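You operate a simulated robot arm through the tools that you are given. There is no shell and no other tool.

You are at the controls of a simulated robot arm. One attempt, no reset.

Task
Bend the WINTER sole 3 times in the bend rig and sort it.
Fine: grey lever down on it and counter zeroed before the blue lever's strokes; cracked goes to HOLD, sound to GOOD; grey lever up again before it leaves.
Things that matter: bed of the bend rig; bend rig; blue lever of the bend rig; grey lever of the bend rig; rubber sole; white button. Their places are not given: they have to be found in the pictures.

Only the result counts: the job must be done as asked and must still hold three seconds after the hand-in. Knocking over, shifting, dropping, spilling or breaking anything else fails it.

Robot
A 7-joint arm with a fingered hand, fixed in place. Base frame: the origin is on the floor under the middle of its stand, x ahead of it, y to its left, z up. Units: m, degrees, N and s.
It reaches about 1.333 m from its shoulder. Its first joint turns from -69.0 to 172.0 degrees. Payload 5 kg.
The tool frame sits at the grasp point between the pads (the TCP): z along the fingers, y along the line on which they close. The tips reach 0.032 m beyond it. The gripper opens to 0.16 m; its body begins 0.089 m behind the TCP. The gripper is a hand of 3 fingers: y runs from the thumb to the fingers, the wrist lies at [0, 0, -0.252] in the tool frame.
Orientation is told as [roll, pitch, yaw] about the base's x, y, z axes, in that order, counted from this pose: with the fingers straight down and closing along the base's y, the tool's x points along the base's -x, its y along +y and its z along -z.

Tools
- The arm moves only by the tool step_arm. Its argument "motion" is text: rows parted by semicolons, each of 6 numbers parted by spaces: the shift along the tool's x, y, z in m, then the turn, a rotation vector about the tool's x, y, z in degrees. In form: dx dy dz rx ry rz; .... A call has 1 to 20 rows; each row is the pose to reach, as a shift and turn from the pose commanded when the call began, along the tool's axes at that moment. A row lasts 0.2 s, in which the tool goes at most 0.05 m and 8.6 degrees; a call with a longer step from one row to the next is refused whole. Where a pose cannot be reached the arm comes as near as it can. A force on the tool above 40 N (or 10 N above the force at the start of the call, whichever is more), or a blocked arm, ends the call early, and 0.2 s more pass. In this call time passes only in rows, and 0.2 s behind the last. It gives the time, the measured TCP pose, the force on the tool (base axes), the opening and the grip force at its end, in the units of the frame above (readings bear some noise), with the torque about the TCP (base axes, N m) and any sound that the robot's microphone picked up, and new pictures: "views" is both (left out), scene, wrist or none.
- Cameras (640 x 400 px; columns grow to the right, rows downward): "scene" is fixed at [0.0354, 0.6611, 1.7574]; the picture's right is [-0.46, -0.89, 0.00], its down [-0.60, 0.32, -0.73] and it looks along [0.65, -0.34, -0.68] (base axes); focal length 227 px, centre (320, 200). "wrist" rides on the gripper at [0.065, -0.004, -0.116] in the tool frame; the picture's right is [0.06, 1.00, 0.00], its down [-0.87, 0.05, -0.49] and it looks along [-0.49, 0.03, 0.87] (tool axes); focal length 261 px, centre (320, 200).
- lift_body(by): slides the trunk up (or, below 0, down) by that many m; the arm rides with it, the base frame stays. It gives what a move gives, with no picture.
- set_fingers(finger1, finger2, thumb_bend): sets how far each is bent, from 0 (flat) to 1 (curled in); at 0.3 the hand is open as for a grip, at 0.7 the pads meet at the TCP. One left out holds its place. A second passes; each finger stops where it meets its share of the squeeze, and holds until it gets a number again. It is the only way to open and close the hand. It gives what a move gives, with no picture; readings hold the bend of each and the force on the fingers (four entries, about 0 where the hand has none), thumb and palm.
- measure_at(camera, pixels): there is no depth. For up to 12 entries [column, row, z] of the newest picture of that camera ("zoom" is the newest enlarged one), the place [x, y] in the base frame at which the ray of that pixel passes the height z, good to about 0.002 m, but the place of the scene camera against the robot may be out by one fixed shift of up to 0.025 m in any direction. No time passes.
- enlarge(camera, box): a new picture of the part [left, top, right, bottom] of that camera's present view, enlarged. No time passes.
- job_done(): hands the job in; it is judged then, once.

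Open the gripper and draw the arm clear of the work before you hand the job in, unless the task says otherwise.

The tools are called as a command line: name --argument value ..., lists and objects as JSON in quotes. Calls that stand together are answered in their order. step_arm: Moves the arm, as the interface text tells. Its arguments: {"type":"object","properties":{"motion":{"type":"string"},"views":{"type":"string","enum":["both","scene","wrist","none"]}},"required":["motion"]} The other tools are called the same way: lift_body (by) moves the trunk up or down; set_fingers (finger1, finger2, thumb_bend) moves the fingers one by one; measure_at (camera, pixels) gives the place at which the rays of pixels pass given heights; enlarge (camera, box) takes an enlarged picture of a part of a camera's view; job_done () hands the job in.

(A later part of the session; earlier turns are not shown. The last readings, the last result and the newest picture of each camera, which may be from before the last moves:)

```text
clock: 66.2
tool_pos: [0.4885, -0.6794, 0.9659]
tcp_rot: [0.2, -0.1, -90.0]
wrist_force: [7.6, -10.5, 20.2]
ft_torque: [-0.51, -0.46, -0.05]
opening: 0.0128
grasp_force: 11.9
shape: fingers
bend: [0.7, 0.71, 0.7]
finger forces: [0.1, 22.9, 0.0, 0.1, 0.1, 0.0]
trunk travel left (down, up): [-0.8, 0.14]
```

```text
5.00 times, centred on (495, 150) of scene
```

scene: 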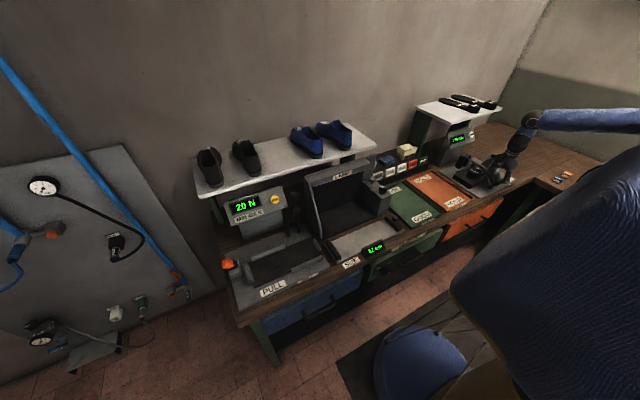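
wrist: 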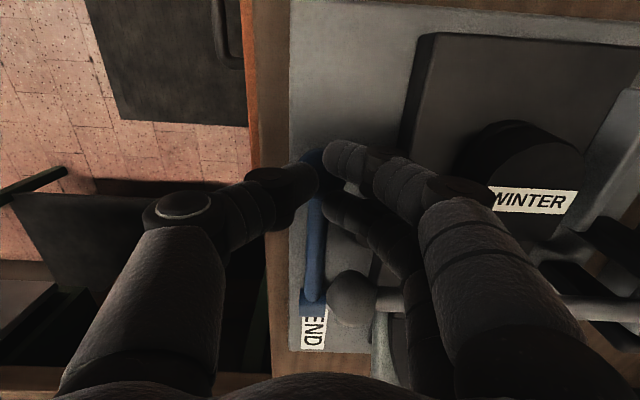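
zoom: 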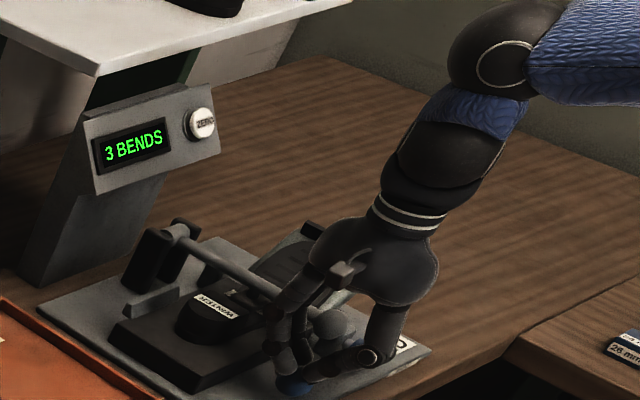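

"3 BENDS" is reached. I let the lever return, rise well clear, and move to a pose from which the wrist camera sees the sole.

step_arm --motion "-0.003 0 -0.015 0 0 0; -0.006 0 -0.03 0 0 0; -0.01 0 -0.045 0 0 0; -0.014 0 -0.06 0 0 0; -0.018 0 -0.08 0 0 0; -0.022 0 -0.11 0 0 0; -0.01 0 -0.15 0 0 0; 0.01 0 -0.19 0 0 0; 0.03 0 -0.23 0 0 0" --views "both"

enlarge --camera "scene" --box '[460, 130, 530, 190]'

enlarge --camera "wrist" --box '[280, 0, 440, 240]'

```text
clock: 68.2
tool_pos: [0.4878, -0.647, 1.1941]
tcp_rot: [-0.1, 0.0, -89.9]
wrist_force: [0.0, 0.5, 0.1]
ft_torque: [-0.02, -0.02, 0.02]
opening: 0.0126
grasp_force: 0.1
shape: fingers
bend: [0.7, 0.7, 0.7]
finger forces: [0.1, 0.1, 0.1, 0.1, 0.0, 0.1]
trunk travel left (down, up): [-0.8, 0.14]
```

scene: 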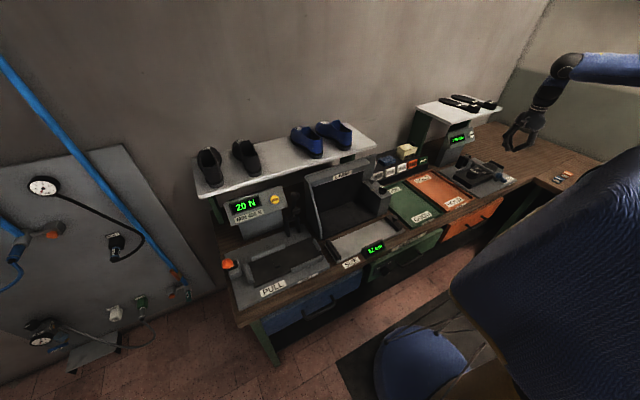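
wrist: 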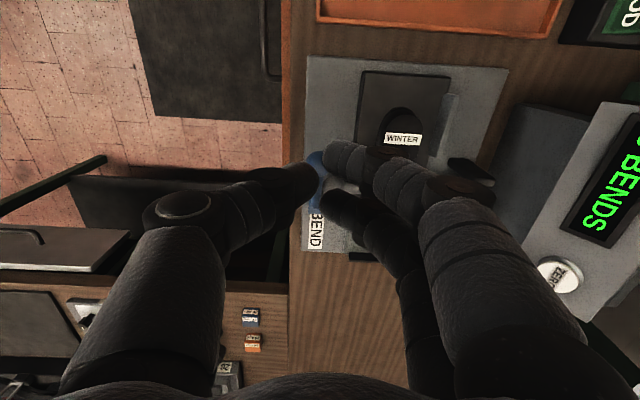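

```text
6.67 times, centred on (495, 160) of scene
```

zoom: 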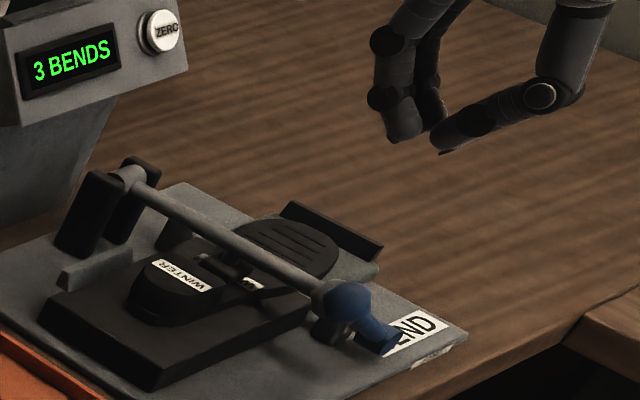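

```text
1.67 times, centred on (360, 120) of wrist
```

zoom: 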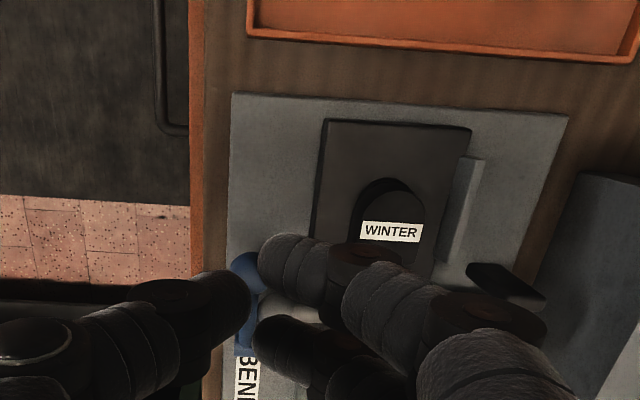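

I turn the hand back to yaw 0 in front of the rig and open it, so that the wrist camera looks at the crease of the sole.

step_arm --motion "-0.0136 -0.0052 0 0 0 -8.2; -0.0273 -0.0104 0 0 0 -16.4; -0.041 -0.0155 0 0 0 -24.5; -0.0545 -0.0207 0 0 0 -32.7; -0.068 -0.026 0 0 0 -40.9; -0.082 -0.031 0 0 0 -49; -0.0955 -0.0363 0 0 0 -57.3; -0.109 -0.0415 0 0 0 -65.4; -0.1227 -0.0466 0 0 0 -73.6; -0.1364 -0.0518 0 0 0 -81.8; -0.15 -0.057 0 0 0 -90" --views "none"

set_fingers --finger1 0.3 --finger2 0.3 --thumb_bend 0.3

step_arm --motion "0 0 0 0 0 0" --views "both"

enlarge --camera "wrist" --box '[230, 130, 420, 250]'

```text
clock: 70.6
tool_pos: [0.4325, -0.7984, 1.1927]
tcp_rot: [0.2, 0.0, 0.3]
wrist_force: [-0.1, -0.2, 0.3]
ft_torque: [0.0, 0.0, -0.03]
opening: 0.0126
grasp_force: 0.0
shape: fingers
bend: [0.7, 0.7, 0.7]
finger forces: [0.0, 0.1, 0.0, 0.0, 0.1, 0.0]
trunk travel left (down, up): [-0.8, 0.14]
```

```text
clock: 71.6
tool_pos: [0.4323, -0.7996, 1.1926]
tcp_rot: [0.1, 0.0, 0.1]
wrist_force: [-0.5, -0.3, -0.2]
ft_torque: [0.03, -0.02, -0.03]
opening: 0.1674
grasp_force: 0.0
shape: fingers
bend: [0.3, 0.3, 0.3]
finger forces: [0.0, 0.0, 0.1, 0.1, 0.0, 0.1]
trunk travel left (down, up): [-0.8, 0.14]
```

```text
clock: 72.0
tool_pos: [0.4316, -0.8001, 1.1935]
tcp_rot: [0.0, -0.1, 0.0]
wrist_force: [0.4, -0.1, 0.4]
ft_torque: [0.02, 0.0, -0.05]
opening: 0.1676
grasp_force: 0.1
shape: fingers
bend: [0.3, 0.3, 0.3]
finger forces: [0.0, 0.1, 0.0, 0.0, 0.1, 0.0]
trunk travel left (down, up): [-0.8, 0.14]
```

scene: 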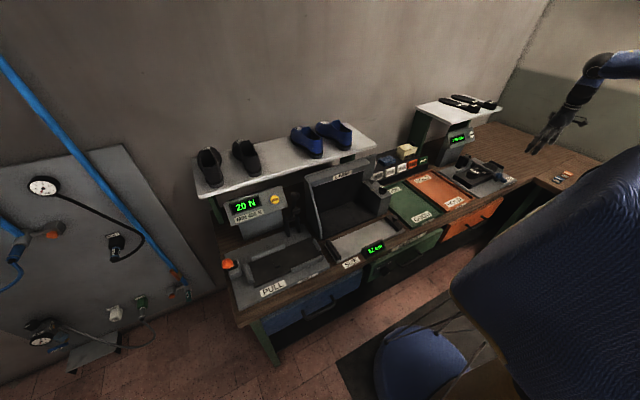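
wrist: 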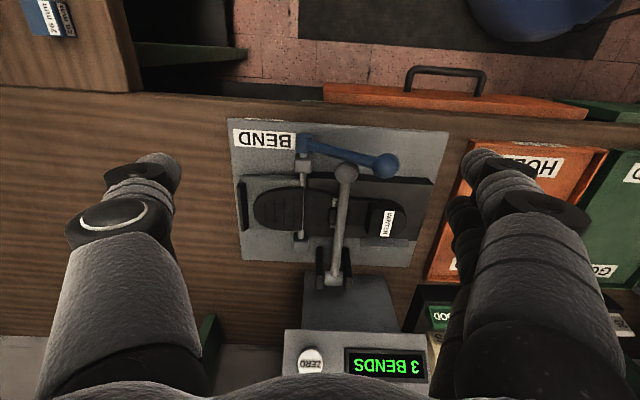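

```text
3.33 times, centred on (325, 190) of wrist
```

zoom: 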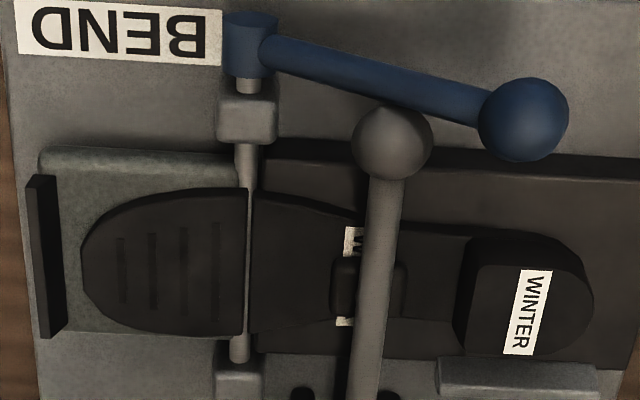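

enlarge --camera "wrist" --box '[250, 175, 340, 245]'

enlarge --camera "wrist" --box '[280, 180, 330, 240]'

enlarge --camera "scene" --box '[475, 150, 515, 185]'

```text
5.71 times, centred on (295, 210) of wrist
```

zoom: 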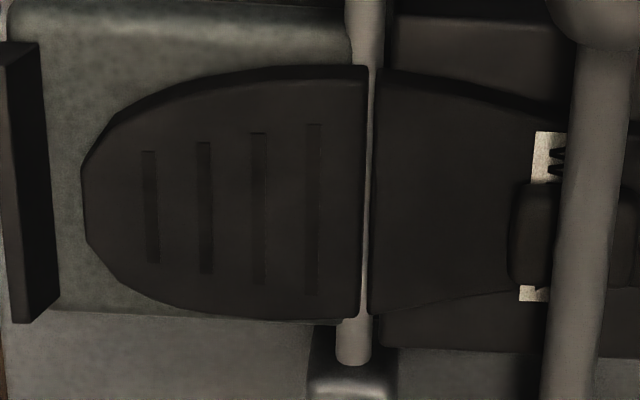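

```text
6.67 times, centred on (305, 210) of wrist
```

zoom: 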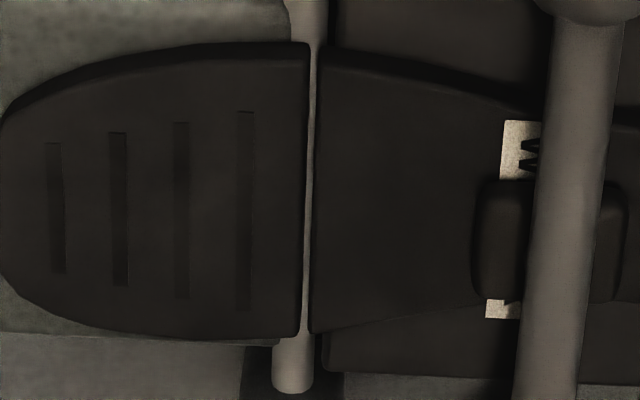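

```text
11.43 times, centred on (495, 168) of scene
```

zoom: 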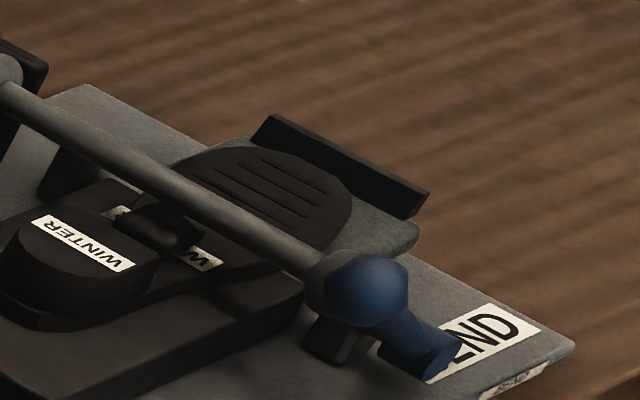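

No obvious crack yet, but the picture is dim. I bring the wrist camera closer to the crease to inspect it.

step_arm --motion "-0.026 -0.006 0.031 0 0 0; -0.052 -0.012 0.062 0 0 0; -0.078 -0.018 0.093 0 0 0; -0.103 -0.023 0.1235 0 0 0" --views "wrist"

enlarge --camera "wrist" --box '[220, 120, 420, 280]'

enlarge --camera "wrist" --box '[270, 160, 360, 260]'

```text
clock: 73.0
tool_pos: [0.535, -0.8231, 1.0666]
tcp_rot: [0.1, 0.2, 0.0]
wrist_force: [1.1, -0.8, 0.6]
ft_torque: [0.06, 0.05, 0.02]
opening: 0.1679
grasp_force: 0.1
shape: fingers
bend: [0.3, 0.3, 0.3]
finger forces: [0.1, 0.0, 0.1, 0.0, 0.0, 0.0]
trunk travel left (down, up): [-0.8, 0.14]
```

wrist: 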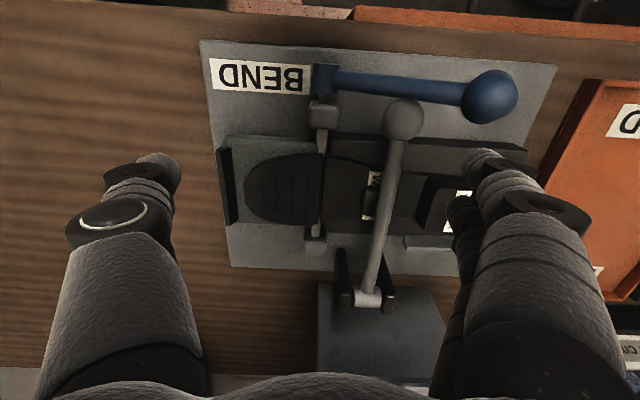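

```text
2.50 times, centred on (320, 200) of wrist
```

zoom: 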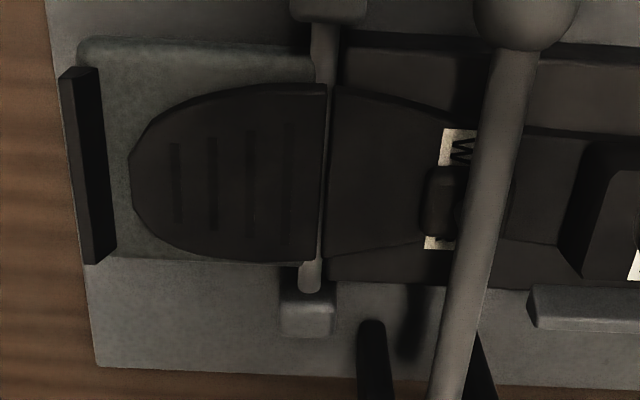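

```text
4.00 times, centred on (315, 210) of wrist
```

zoom: 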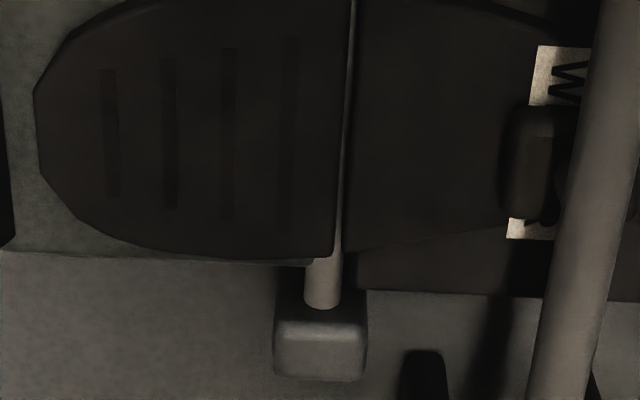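

The tread side shows no crack from here; the crease gap only shows the rod below. Before moving the sole I must raise the grey lever, so I set the fingers to straddle its rod behind the knob.

set_fingers --finger1 0.54 --finger2 0.54 --thumb_bend 0.54

step_arm --motion "-0.006 0.034 -0.01 0 0 0; -0.013 0.0675 -0.01 0 0 0; -0.013 0.0675 0.02 0 0 0; -0.013 0.0675 0.05 0 0 0" --views "both"

enlarge --camera "wrist" --box '[220, 60, 440, 260]'

```text
clock: 74.0
tool_pos: [0.5361, -0.8232, 1.0689]
tcp_rot: [0.0, 0.0, 0.0]
wrist_force: [-0.5, -0.1, 0.7]
ft_torque: [-0.02, 0.01, -0.01]
opening: 0.0717
grasp_force: 0.0
shape: fingers
bend: [0.54, 0.54, 0.54]
finger forces: [0.1, 0.0, 0.0, 0.0, 0.1, 0.0]
trunk travel left (down, up): [-0.8, 0.14]
```

```text
clock: 75.0
tool_pos: [0.5479, -0.7543, 1.0202]
tcp_rot: [0.0, 0.0, 0.0]
wrist_force: [0.1, -0.4, -0.7]
ft_torque: [-0.01, 0.02, 0.04]
opening: 0.0715
grasp_force: 0.1
shape: fingers
bend: [0.54, 0.54, 0.54]
finger forces: [0.1, 0.1, 0.0, 0.0, 0.0, 0.0]
trunk travel left (down, up): [-0.8, 0.14]
```

scene: 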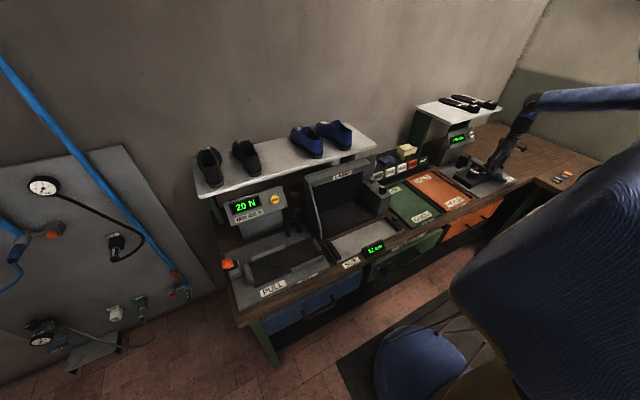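
wrist: 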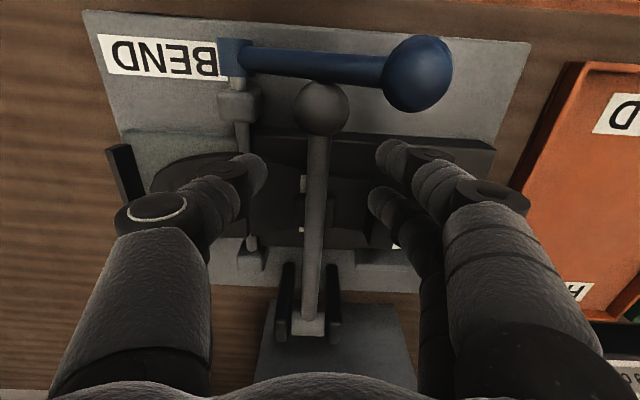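

```text
2.00 times, centred on (330, 160) of wrist
```

zoom: 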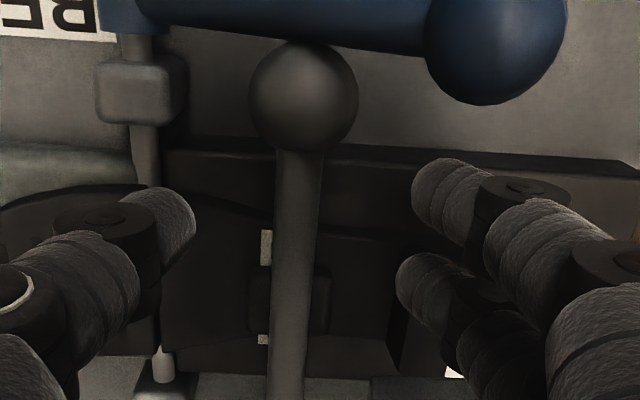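

step_arm --motion "0.003 0 0.015 0 0 0; 0.006 0 0.03 0 0 0; 0.006 0 0.041 0 0 0" --views "none"

set_fingers --finger1 0.75 --finger2 0.75 --thumb_bend 0.75

step_arm --motion "0 0 0 0 0 0" --views "both"

enlarge --camera "wrist" --box '[220, 60, 440, 260]'

enlarge --camera "scene" --box '[460, 130, 530, 190]'

```text
clock: 75.8
tool_pos: [0.5408, -0.7536, 0.9783]
tcp_rot: [0.0, -0.1, 0.1]
wrist_force: [0.6, -1.0, 1.1]
ft_torque: [0.01, -0.01, 0.0]
opening: 0.0715
grasp_force: 0.0
shape: fingers
bend: [0.54, 0.54, 0.54]
finger forces: [0.0, 0.0, 0.0, 0.0, 0.0, 0.1]
trunk travel left (down, up): [-0.8, 0.14]
```

```text
clock: 76.8
tool_pos: [0.5413, -0.7541, 0.9785]
tcp_rot: [0.0, -0.1, 0.0]
wrist_force: [-0.6, 4.0, -6.5]
ft_torque: [0.06, 0.04, -0.13]
opening: 0.0249
grasp_force: 15.8
shape: fingers
bend: [0.66, 0.71, 0.68]
finger forces: [9.0, 8.1, 0.0, 0.0, 14.8, 0.0]
trunk travel left (down, up): [-0.8, 0.14]
```

```text
clock: 77.2
tool_pos: [0.5407, -0.7545, 0.9783]
tcp_rot: [0.0, 0.1, 0.0]
wrist_force: [-1.3, 2.7, -7.0]
ft_torque: [0.08, 0.07, -0.11]
opening: 0.0252
grasp_force: 16.0
shape: fingers
bend: [0.66, 0.71, 0.68]
finger forces: [9.0, 8.1, 0.0, 0.0, 14.5, 0.0]
trunk travel left (down, up): [-0.8, 0.14]
```

scene: 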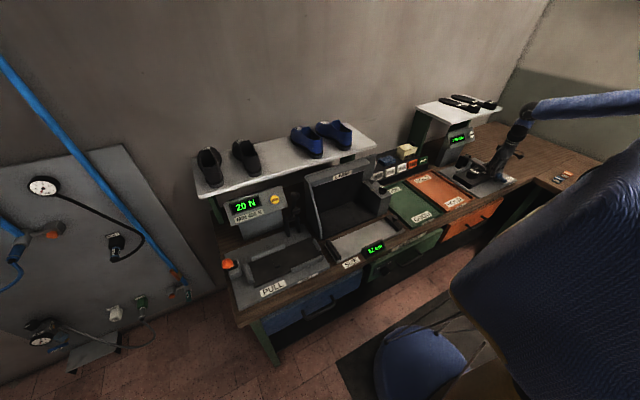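
wrist: 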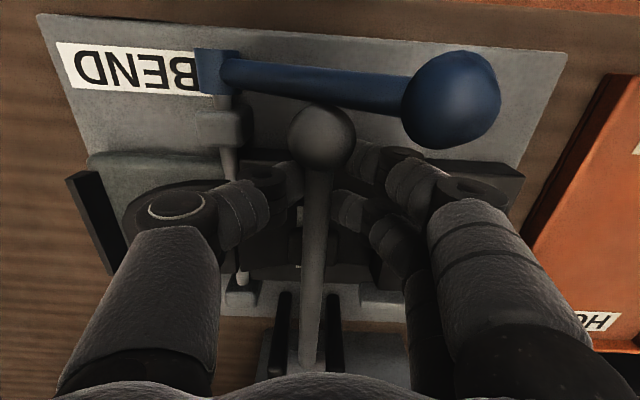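

```text
2.00 times, centred on (330, 160) of wrist
```

zoom: 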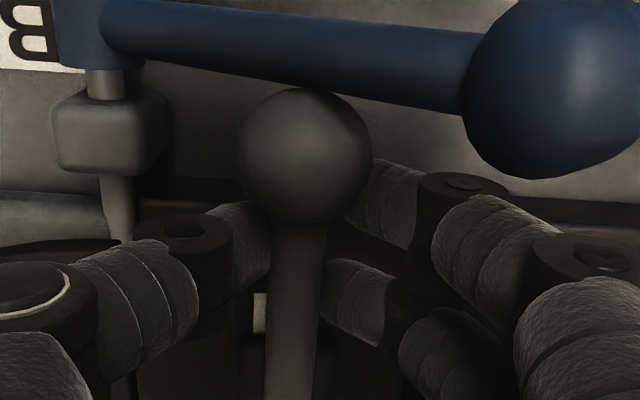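

```text
6.67 times, centred on (495, 160) of scene
```

zoom: 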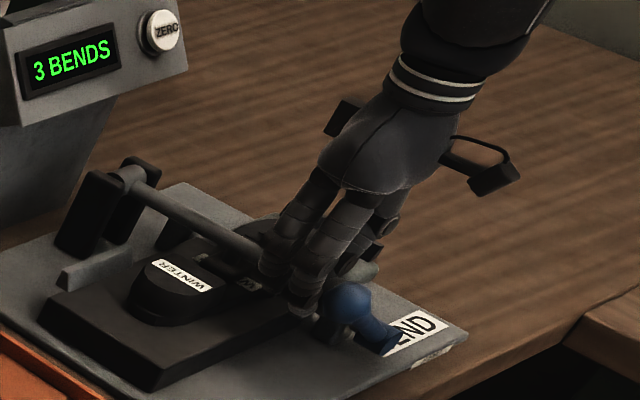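

The rod is hooked between fingers and thumb (about 16 N). I lift it along its arc, first to about 20°.

step_arm --motion "-0.0007 0 -0.0163 0 0 0; -0.0028 0 -0.0324 0 0 0; -0.0064 0 -0.0483 0 0 0; -0.0112 0 -0.0638 0 0 0" --views "both"

enlarge --camera "scene" --box '[460, 120, 530, 190]'

```text
clock: 78.2
tool_pos: [0.5529, -0.7546, 1.0421]
tcp_rot: [0.0, -0.1, 0.0]
wrist_force: [0.7, -3.0, -4.2]
ft_torque: [-0.08, 0.11, 0.0]
opening: 0.0188
grasp_force: 13.2
shape: fingers
bend: [0.69, 0.7, 0.69]
finger forces: [5.3, 7.6, 0.0, 0.0, 13.8, 0.1]
trunk travel left (down, up): [-0.8, 0.14]
```

scene: 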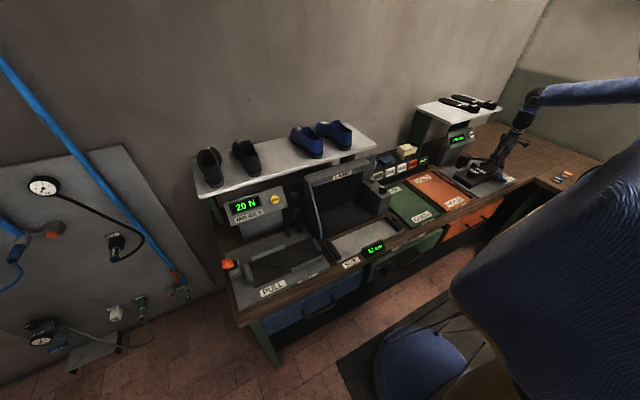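
wrist: 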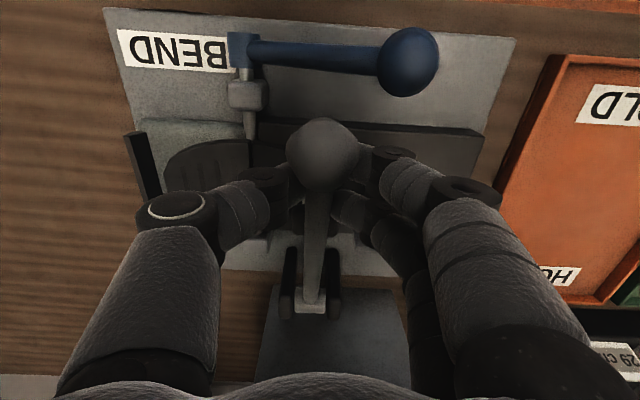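

```text
5.71 times, centred on (495, 155) of scene
```

zoom: 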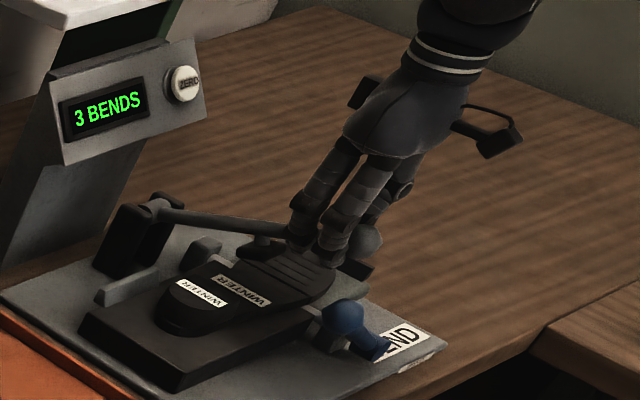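

The lever comes up with the hand. I continue the arc up to about 68°, its original upright place.

step_arm --motion "-0.0065 0 -0.015 0 0 0; -0.0138 0 -0.0295 0 0 0; -0.023 0 -0.0432 0 0 0; -0.0324 0 -0.0561 0 0 0; -0.0437 0 -0.068 0 0 0; -0.0554 0 -0.0791 0 0 0; -0.0686 0 -0.089 0 0 0; -0.0821 0 -0.0977 0 0 0; -0.0965 0 -0.1052 0 0 0; -0.1054 0 -0.1091 0 0 0" --views "both"

enlarge --camera "scene" --box '[460, 110, 530, 190]'

```text
clock: 80.4
tool_pos: [0.6558, -0.757, 1.152]
tcp_rot: [0.0, 0.0, -0.1]
wrist_force: [-21.7, -8.9, -4.2]
ft_torque: [-0.22, 0.33, 0.01]
opening: 0.0135
grasp_force: 13.8
shape: fingers
bend: [0.71, 0.72, 0.69]
finger forces: [7.9, 4.3, 0.1, 0.0, 15.7, 0.1]
trunk travel left (down, up): [-0.8, 0.14]
```

scene: 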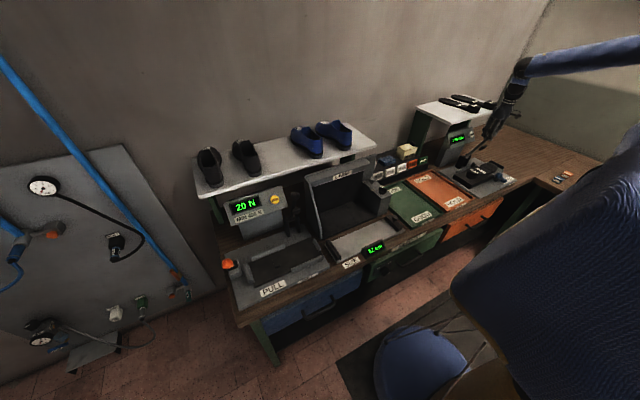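
wrist: 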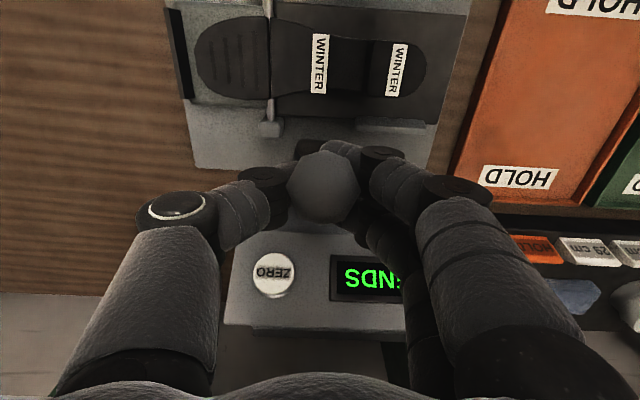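

```text
5.00 times, centred on (495, 150) of scene
```

zoom: 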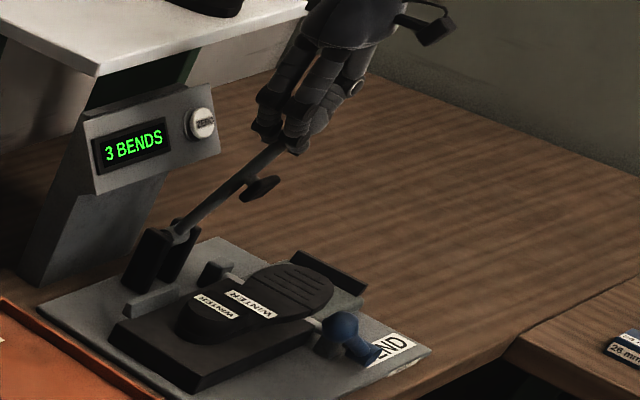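

The lever is at its upper stop (22 N against it). I ease off 3 mm and open the fingers, then rise straight up around the knob.

step_arm --motion "0.003 0 0 0 0 0" --views "none"

set_fingers --finger1 0.48 --finger2 0.48 --thumb_bend 0.48

step_arm --motion "0 0 -0.02 0 0 0; 0 0 -0.05 0 0 0; 0 0 -0.09 0 0 0; 0 0 -0.13 0 0 0; 0 0 -0.17 0 0 0" --views "both"

enlarge --camera "scene" --box '[460, 110, 530, 190]'

enlarge --camera "wrist" --box '[200, 0, 440, 160]'

```text
clock: 80.8
tool_pos: [0.6555, -0.7556, 1.152]
tcp_rot: [0.1, -0.1, 0.0]
wrist_force: [-6.7, -12.3, -4.5]
ft_torque: [-0.28, 0.0, -0.05]
opening: 0.0135
grasp_force: 13.9
shape: fingers
bend: [0.71, 0.72, 0.69]
finger forces: [4.8, 6.1, 0.1, 0.1, 17.1, 0.0]
trunk travel left (down, up): [-0.8, 0.14]
```

```text
clock: 81.8
tool_pos: [0.6535, -0.7555, 1.1509]
tcp_rot: [0.1, 0.0, -0.1]
wrist_force: [0.0, -0.8, 0.2]
ft_torque: [0.01, 0.02, -0.01]
opening: 0.0949
grasp_force: 0.1
shape: fingers
bend: [0.48, 0.48, 0.48]
finger forces: [0.0, 0.1, 0.1, 0.1, 0.1, 0.1]
trunk travel left (down, up): [-0.8, 0.14]
```

```text
clock: 83.0
tool_pos: [0.6548, -0.7515, 1.3242]
tcp_rot: [0.1, 0.1, -0.1]
wrist_force: [0.3, -0.4, 0.6]
ft_torque: [-0.04, -0.03, -0.02]
opening: 0.095
grasp_force: 0.1
shape: fingers
bend: [0.48, 0.48, 0.48]
finger forces: [0.0, 0.0, 0.0, 0.0, 0.0, 0.1]
trunk travel left (down, up): [-0.8, 0.14]
```

scene: 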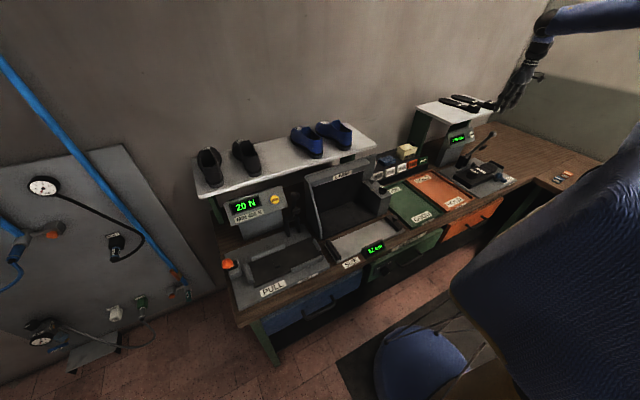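
wrist: 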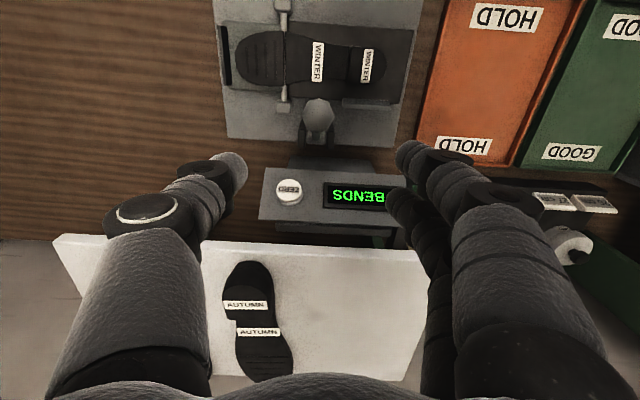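

```text
5.00 times, centred on (495, 150) of scene
```

zoom: 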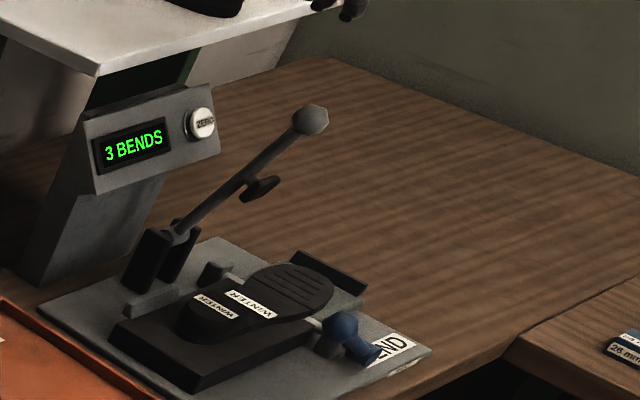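

```text
2.50 times, centred on (320, 80) of wrist
```

zoom: 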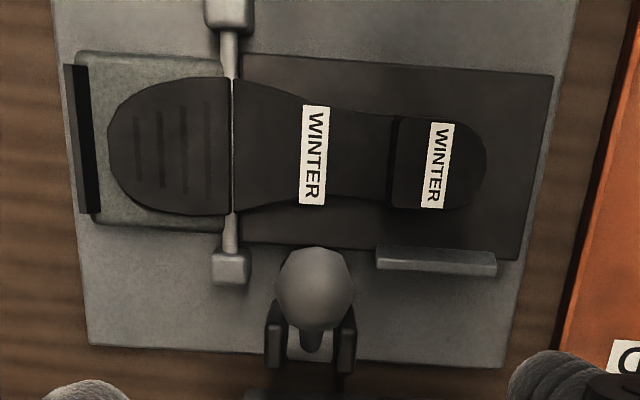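

The grey lever stays up and the sole is free. I zoom on the sole's crease for any crack.

enlarge --camera "wrist" --box '[235, 20, 335, 100]'

enlarge --camera "wrist" --box '[265, 20, 315, 100]'

enlarge --camera "scene" --box '[475, 155, 510, 185]'

enlarge --camera "wrist" --box '[200, 250, 310, 390]'

```text
5.00 times, centred on (285, 60) of wrist
```

zoom: 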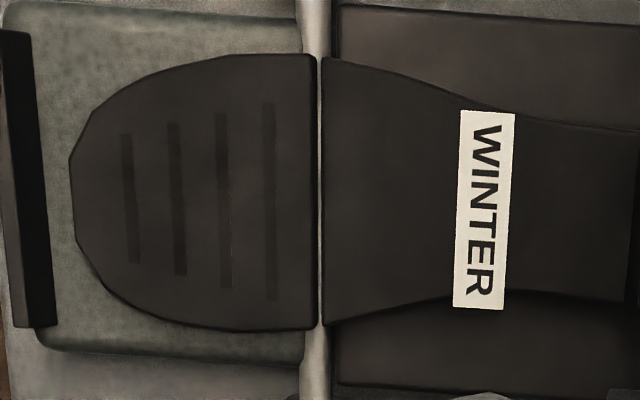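

```text
5.00 times, centred on (290, 60) of wrist
```

zoom: 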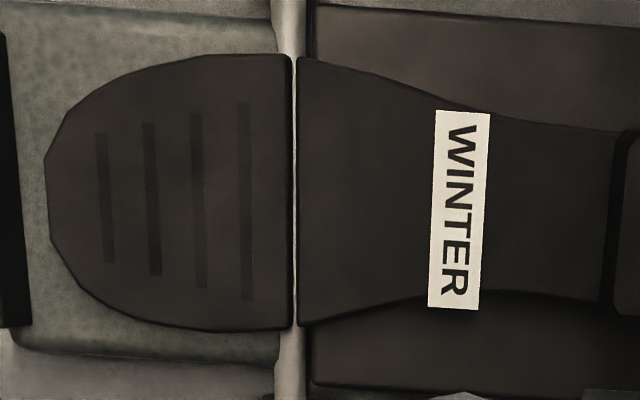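

```text
13.33 times, centred on (492, 170) of scene
```

zoom: 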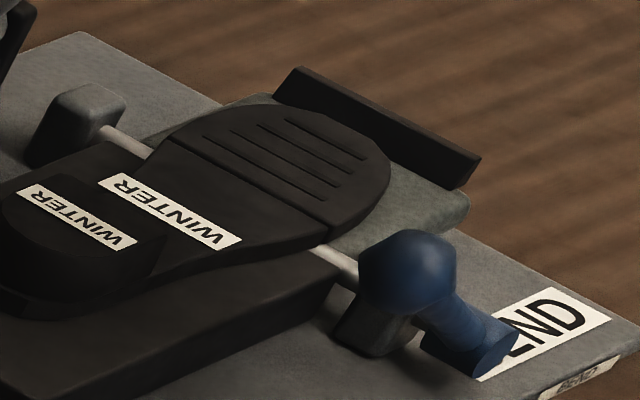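

```text
2.86 times, centred on (255, 320) of wrist
```

zoom: 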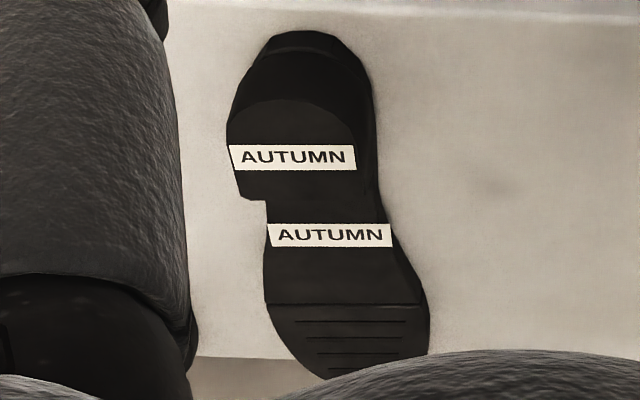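

The tread side looks clean; the flat underside (the tension side) I will check after lifting. First I measure where the sole's heel lies now.

measure_at --camera "wrist" --pixels '[[366.8, 66, 0.957], [317.2, 62, 0.937], [386, 66, 0.957], [352, 65, 0.957], [276, 60, 0.935], [236, 58, 0.93]]'

set_fingers --finger1 0.53 --finger2 0.53 --thumb_bend 0.5

step_arm --motion "0.0048 0.0175 -0.0027 0 0 8.2; 0.0095 0.035 -0.0055 0 0 16.4; 0.0143 0.0524 -0.008 0 0 24.5; 0.019 0.07 -0.011 0 0 32.7; 0.0239 0.0873 -0.0136 0 0 40.9; 0.0286 0.1047 -0.0164 0 0 49; 0.0334 0.1222 -0.019 0 0 57.3; 0.0382 0.1396 -0.022 0 0 65.4; 0.043 0.157 -0.0245 0 0 73.6; 0.0477 0.1745 -0.0273 0 0 81.8; 0.0525 0.192 -0.03 0 0 90" --views "none"

```text
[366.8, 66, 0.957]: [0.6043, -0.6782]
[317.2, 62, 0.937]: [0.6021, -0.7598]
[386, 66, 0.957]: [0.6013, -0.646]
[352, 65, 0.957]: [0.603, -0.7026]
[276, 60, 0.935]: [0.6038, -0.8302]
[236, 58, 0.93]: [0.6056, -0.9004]
```

```text
clock: 84.0
tool_pos: [0.6536, -0.7532, 1.323]
tcp_rot: [0.0, 0.0, 0.0]
wrist_force: [0.7, 0.2, 0.6]
ft_torque: [-0.03, -0.01, -0.02]
opening: 0.0818
grasp_force: 0.0
shape: fingers
bend: [0.53, 0.53, 0.5]
finger forces: [0.0, 0.0, 0.1, 0.1, 0.1, 0.0]
trunk travel left (down, up): [-0.8, 0.14]
```

```text
clock: 86.4
tool_pos: [0.6019, -0.5613, 1.3526]
tcp_rot: [0.1, 0.0, -90.1]
wrist_force: [-0.3, 0.1, 0.2]
ft_torque: [0.0, -0.02, -0.01]
opening: 0.0818
grasp_force: 0.0
shape: fingers
bend: [0.53, 0.53, 0.5]
finger forces: [0.0, 0.0, 0.1, 0.1, 0.0, 0.0]
trunk travel left (down, up): [-0.8, 0.14]
```

The heel label is still at (0.604,-0.678), so the sole has not shifted. I lean the hand again and come down along the same line as when I withdrew.

step_arm --motion "0.002 0.0005 0.035 0 -5.9 0; 0.004 0.001 0.07 0 -11.8 0; 0.006 0.0015 0.105 0 -17.7 0; 0.008 0.002 0.139 0 -23.5 0" --views "wrist"

```text
clock: 87.4
tool_pos: [0.6067, -0.5516, 1.211]
tcp_rot: [0.0, -23.6, -89.9]
wrist_force: [-0.2, 0.6, 0.4]
ft_torque: [-0.03, 0.03, -0.03]
opening: 0.0815
grasp_force: 0.1
shape: fingers
bend: [0.53, 0.53, 0.5]
finger forces: [0.0, 0.0, 0.1, 0.1, 0.0, 0.0]
trunk travel left (down, up): [-0.8, 0.14]
```

wrist: 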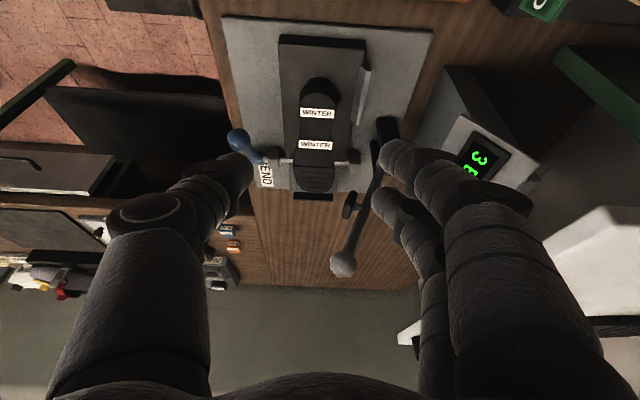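

step_arm --motion "-0.0004 -0.0003 0.04 0 0 0; -0.0009 -0.0005 0.08 0 0 0; -0.0013 -0.0008 0.12 0 0 0; -0.0017 -0.001 0.16 0 0 0; -0.0022 -0.0013 0.2 0 0 0; -0.0026 -0.0015 0.235 0 0 0" --views "both"

enlarge --camera "wrist" --box '[200, 100, 440, 280]'

enlarge --camera "scene" --box '[460, 120, 530, 190]'

```text
clock: 88.8
tool_pos: [0.6024, -0.6516, 0.9979]
tcp_rot: [0.0, -23.4, -89.9]
wrist_force: [-0.1, -0.9, 0.0]
ft_torque: [-0.01, -0.04, -0.04]
opening: 0.0819
grasp_force: 0.1
shape: fingers
bend: [0.53, 0.53, 0.5]
finger forces: [0.0, 0.0, 0.1, 0.1, 0.0, 0.0]
trunk travel left (down, up): [-0.8, 0.14]
```

scene: 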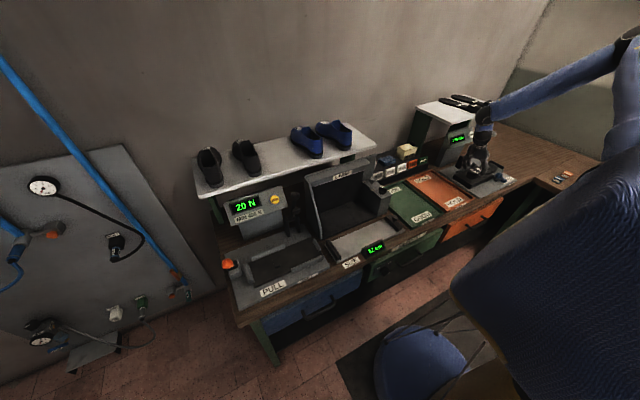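
wrist: 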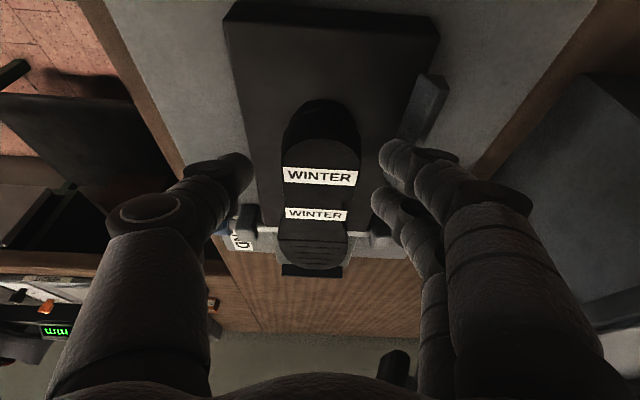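

```text
2.22 times, centred on (320, 190) of wrist
```

zoom: 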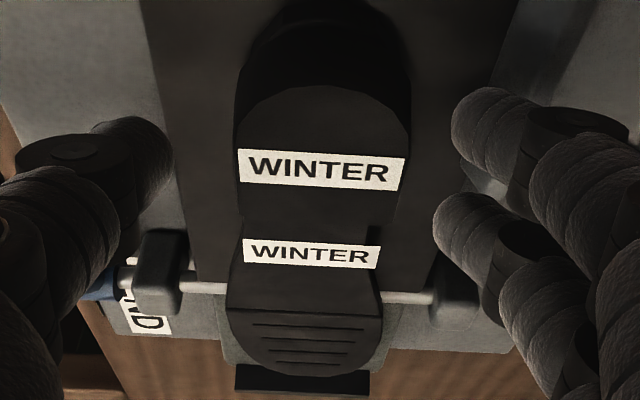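

```text
5.71 times, centred on (495, 155) of scene
```

zoom: 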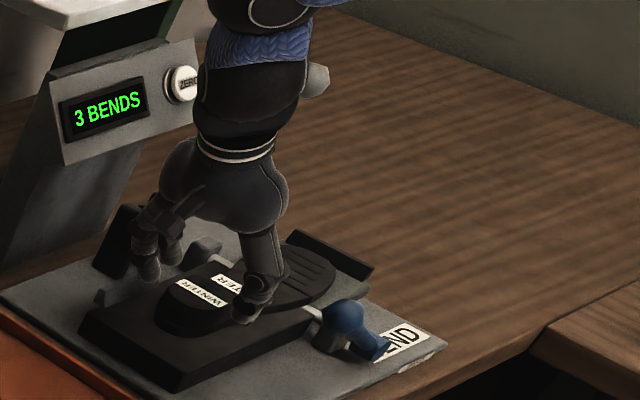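

step_arm --motion "0.0012 0 0.009 0 0 0; 0.0024 0 0.018 0 0 0; 0.0036 0 0.0268 0 0 0" --views "none"

set_fingers --finger1 0.7 --finger2 0.7 --thumb_bend 0.7

step_arm --motion "0 0 0 0 0 0" --views "wrist"

enlarge --camera "wrist" --box '[200, 100, 440, 280]'

```text
clock: 89.6
tool_pos: [0.6027, -0.6589, 0.9721]
tcp_rot: [0.0, -23.5, -90.0]
wrist_force: [-0.8, -0.5, -0.1]
ft_torque: [0.0, 0.04, 0.01]
opening: 0.0819
grasp_force: 0.1
shape: fingers
bend: [0.53, 0.53, 0.5]
finger forces: [0.1, 0.0, 0.0, 0.1, 0.0, 0.0]
trunk travel left (down, up): [-0.8, 0.14]
```

```text
clock: 90.6
tool_pos: [0.6036, -0.6577, 0.9717]
tcp_rot: [-0.1, -23.5, -90.0]
wrist_force: [0.3, -1.1, -0.2]
ft_torque: [0.05, -0.08, 0.02]
opening: 0.057
grasp_force: 22.4
shape: fingers
bend: [0.6, 0.59, 0.62]
finger forces: [11.1, 10.9, 0.0, 0.1, 22.0, 0.0]
trunk travel left (down, up): [-0.8, 0.14]
```

```text
clock: 91.0
tool_pos: [0.6039, -0.6579, 0.9719]
tcp_rot: [0.0, -23.5, -89.9]
wrist_force: [-0.4, 0.2, -0.3]
ft_torque: [0.02, -0.07, -0.02]
opening: 0.0571
grasp_force: 21.9
shape: fingers
bend: [0.6, 0.59, 0.62]
finger forces: [11.3, 10.9, 0.0, 0.0, 22.1, 0.1]
trunk travel left (down, up): [-0.8, 0.14]
```

wrist: 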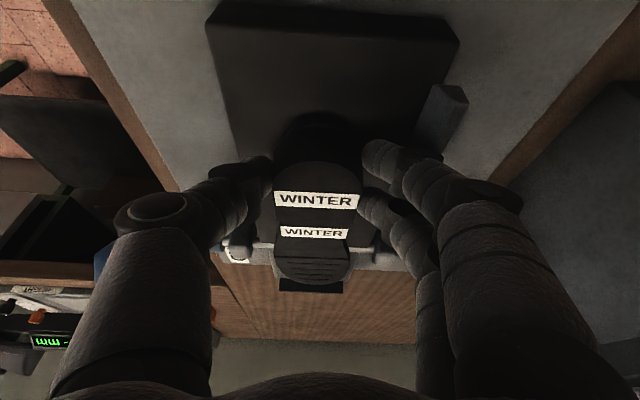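

```text
2.22 times, centred on (320, 190) of wrist
```

zoom: 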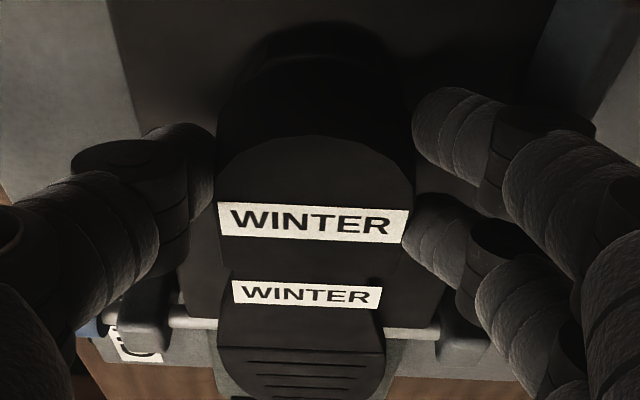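

The heel is gripped with 22 N. I lift the sole out by the reverse of the way in: a bit up, toward the robot, then straight up past the grey lever.

step_arm --motion "-0.0036 0 -0.0083 0 0 0; -0.0072 0 -0.0165 0 0 0; -0.0163 -0.0105 -0.0375 0 0 0; -0.0257 -0.0213 -0.059 0 0 0; -0.0351 -0.032 -0.0807 0 0 0; -0.0491 -0.032 -0.1128 0 0 0; -0.063 -0.032 -0.1449 0 0 0; -0.077 -0.032 -0.177 0 0 0; -0.0909 -0.032 -0.2091 0 0 0" --views "both"

enlarge --camera "scene" --box '[455, 90, 555, 190]'

enlarge --camera "wrist" --box '[200, 100, 440, 300]'

```text
clock: 93.0
tool_pos: [0.5697, -0.6566, 1.2036]
tcp_rot: [0.2, -23.6, -90.0]
wrist_force: [-0.4, -0.4, -1.8]
ft_torque: [0.16, -0.02, -0.01]
opening: 0.057
grasp_force: 20.9
shape: fingers
bend: [0.6, 0.58, 0.62]
finger forces: [11.6, 9.9, 0.0, 0.0, 21.4, 0.1]
trunk travel left (down, up): [-0.8, 0.14]
```

scene: 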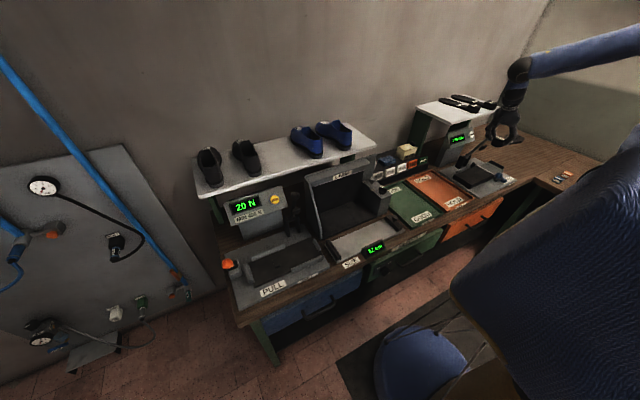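
wrist: 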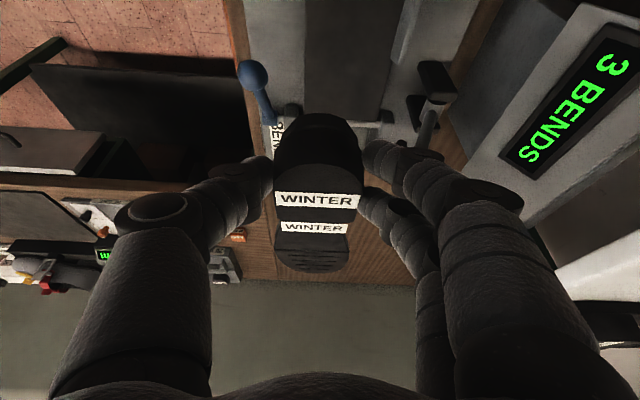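

```text
4.00 times, centred on (505, 140) of scene
```

zoom: 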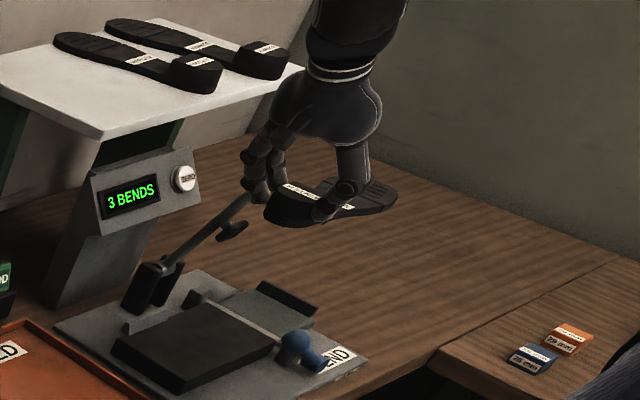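

```text
2.00 times, centred on (320, 200) of wrist
```

zoom: 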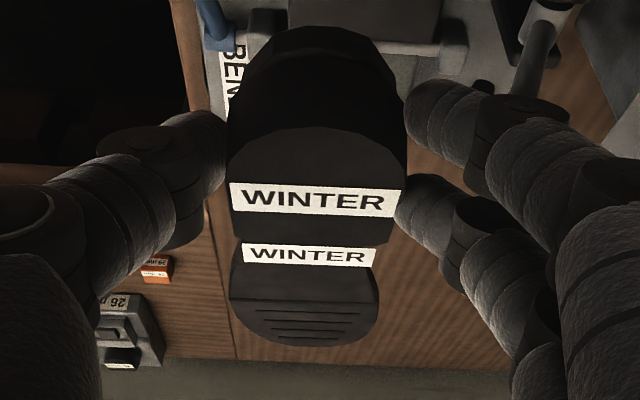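

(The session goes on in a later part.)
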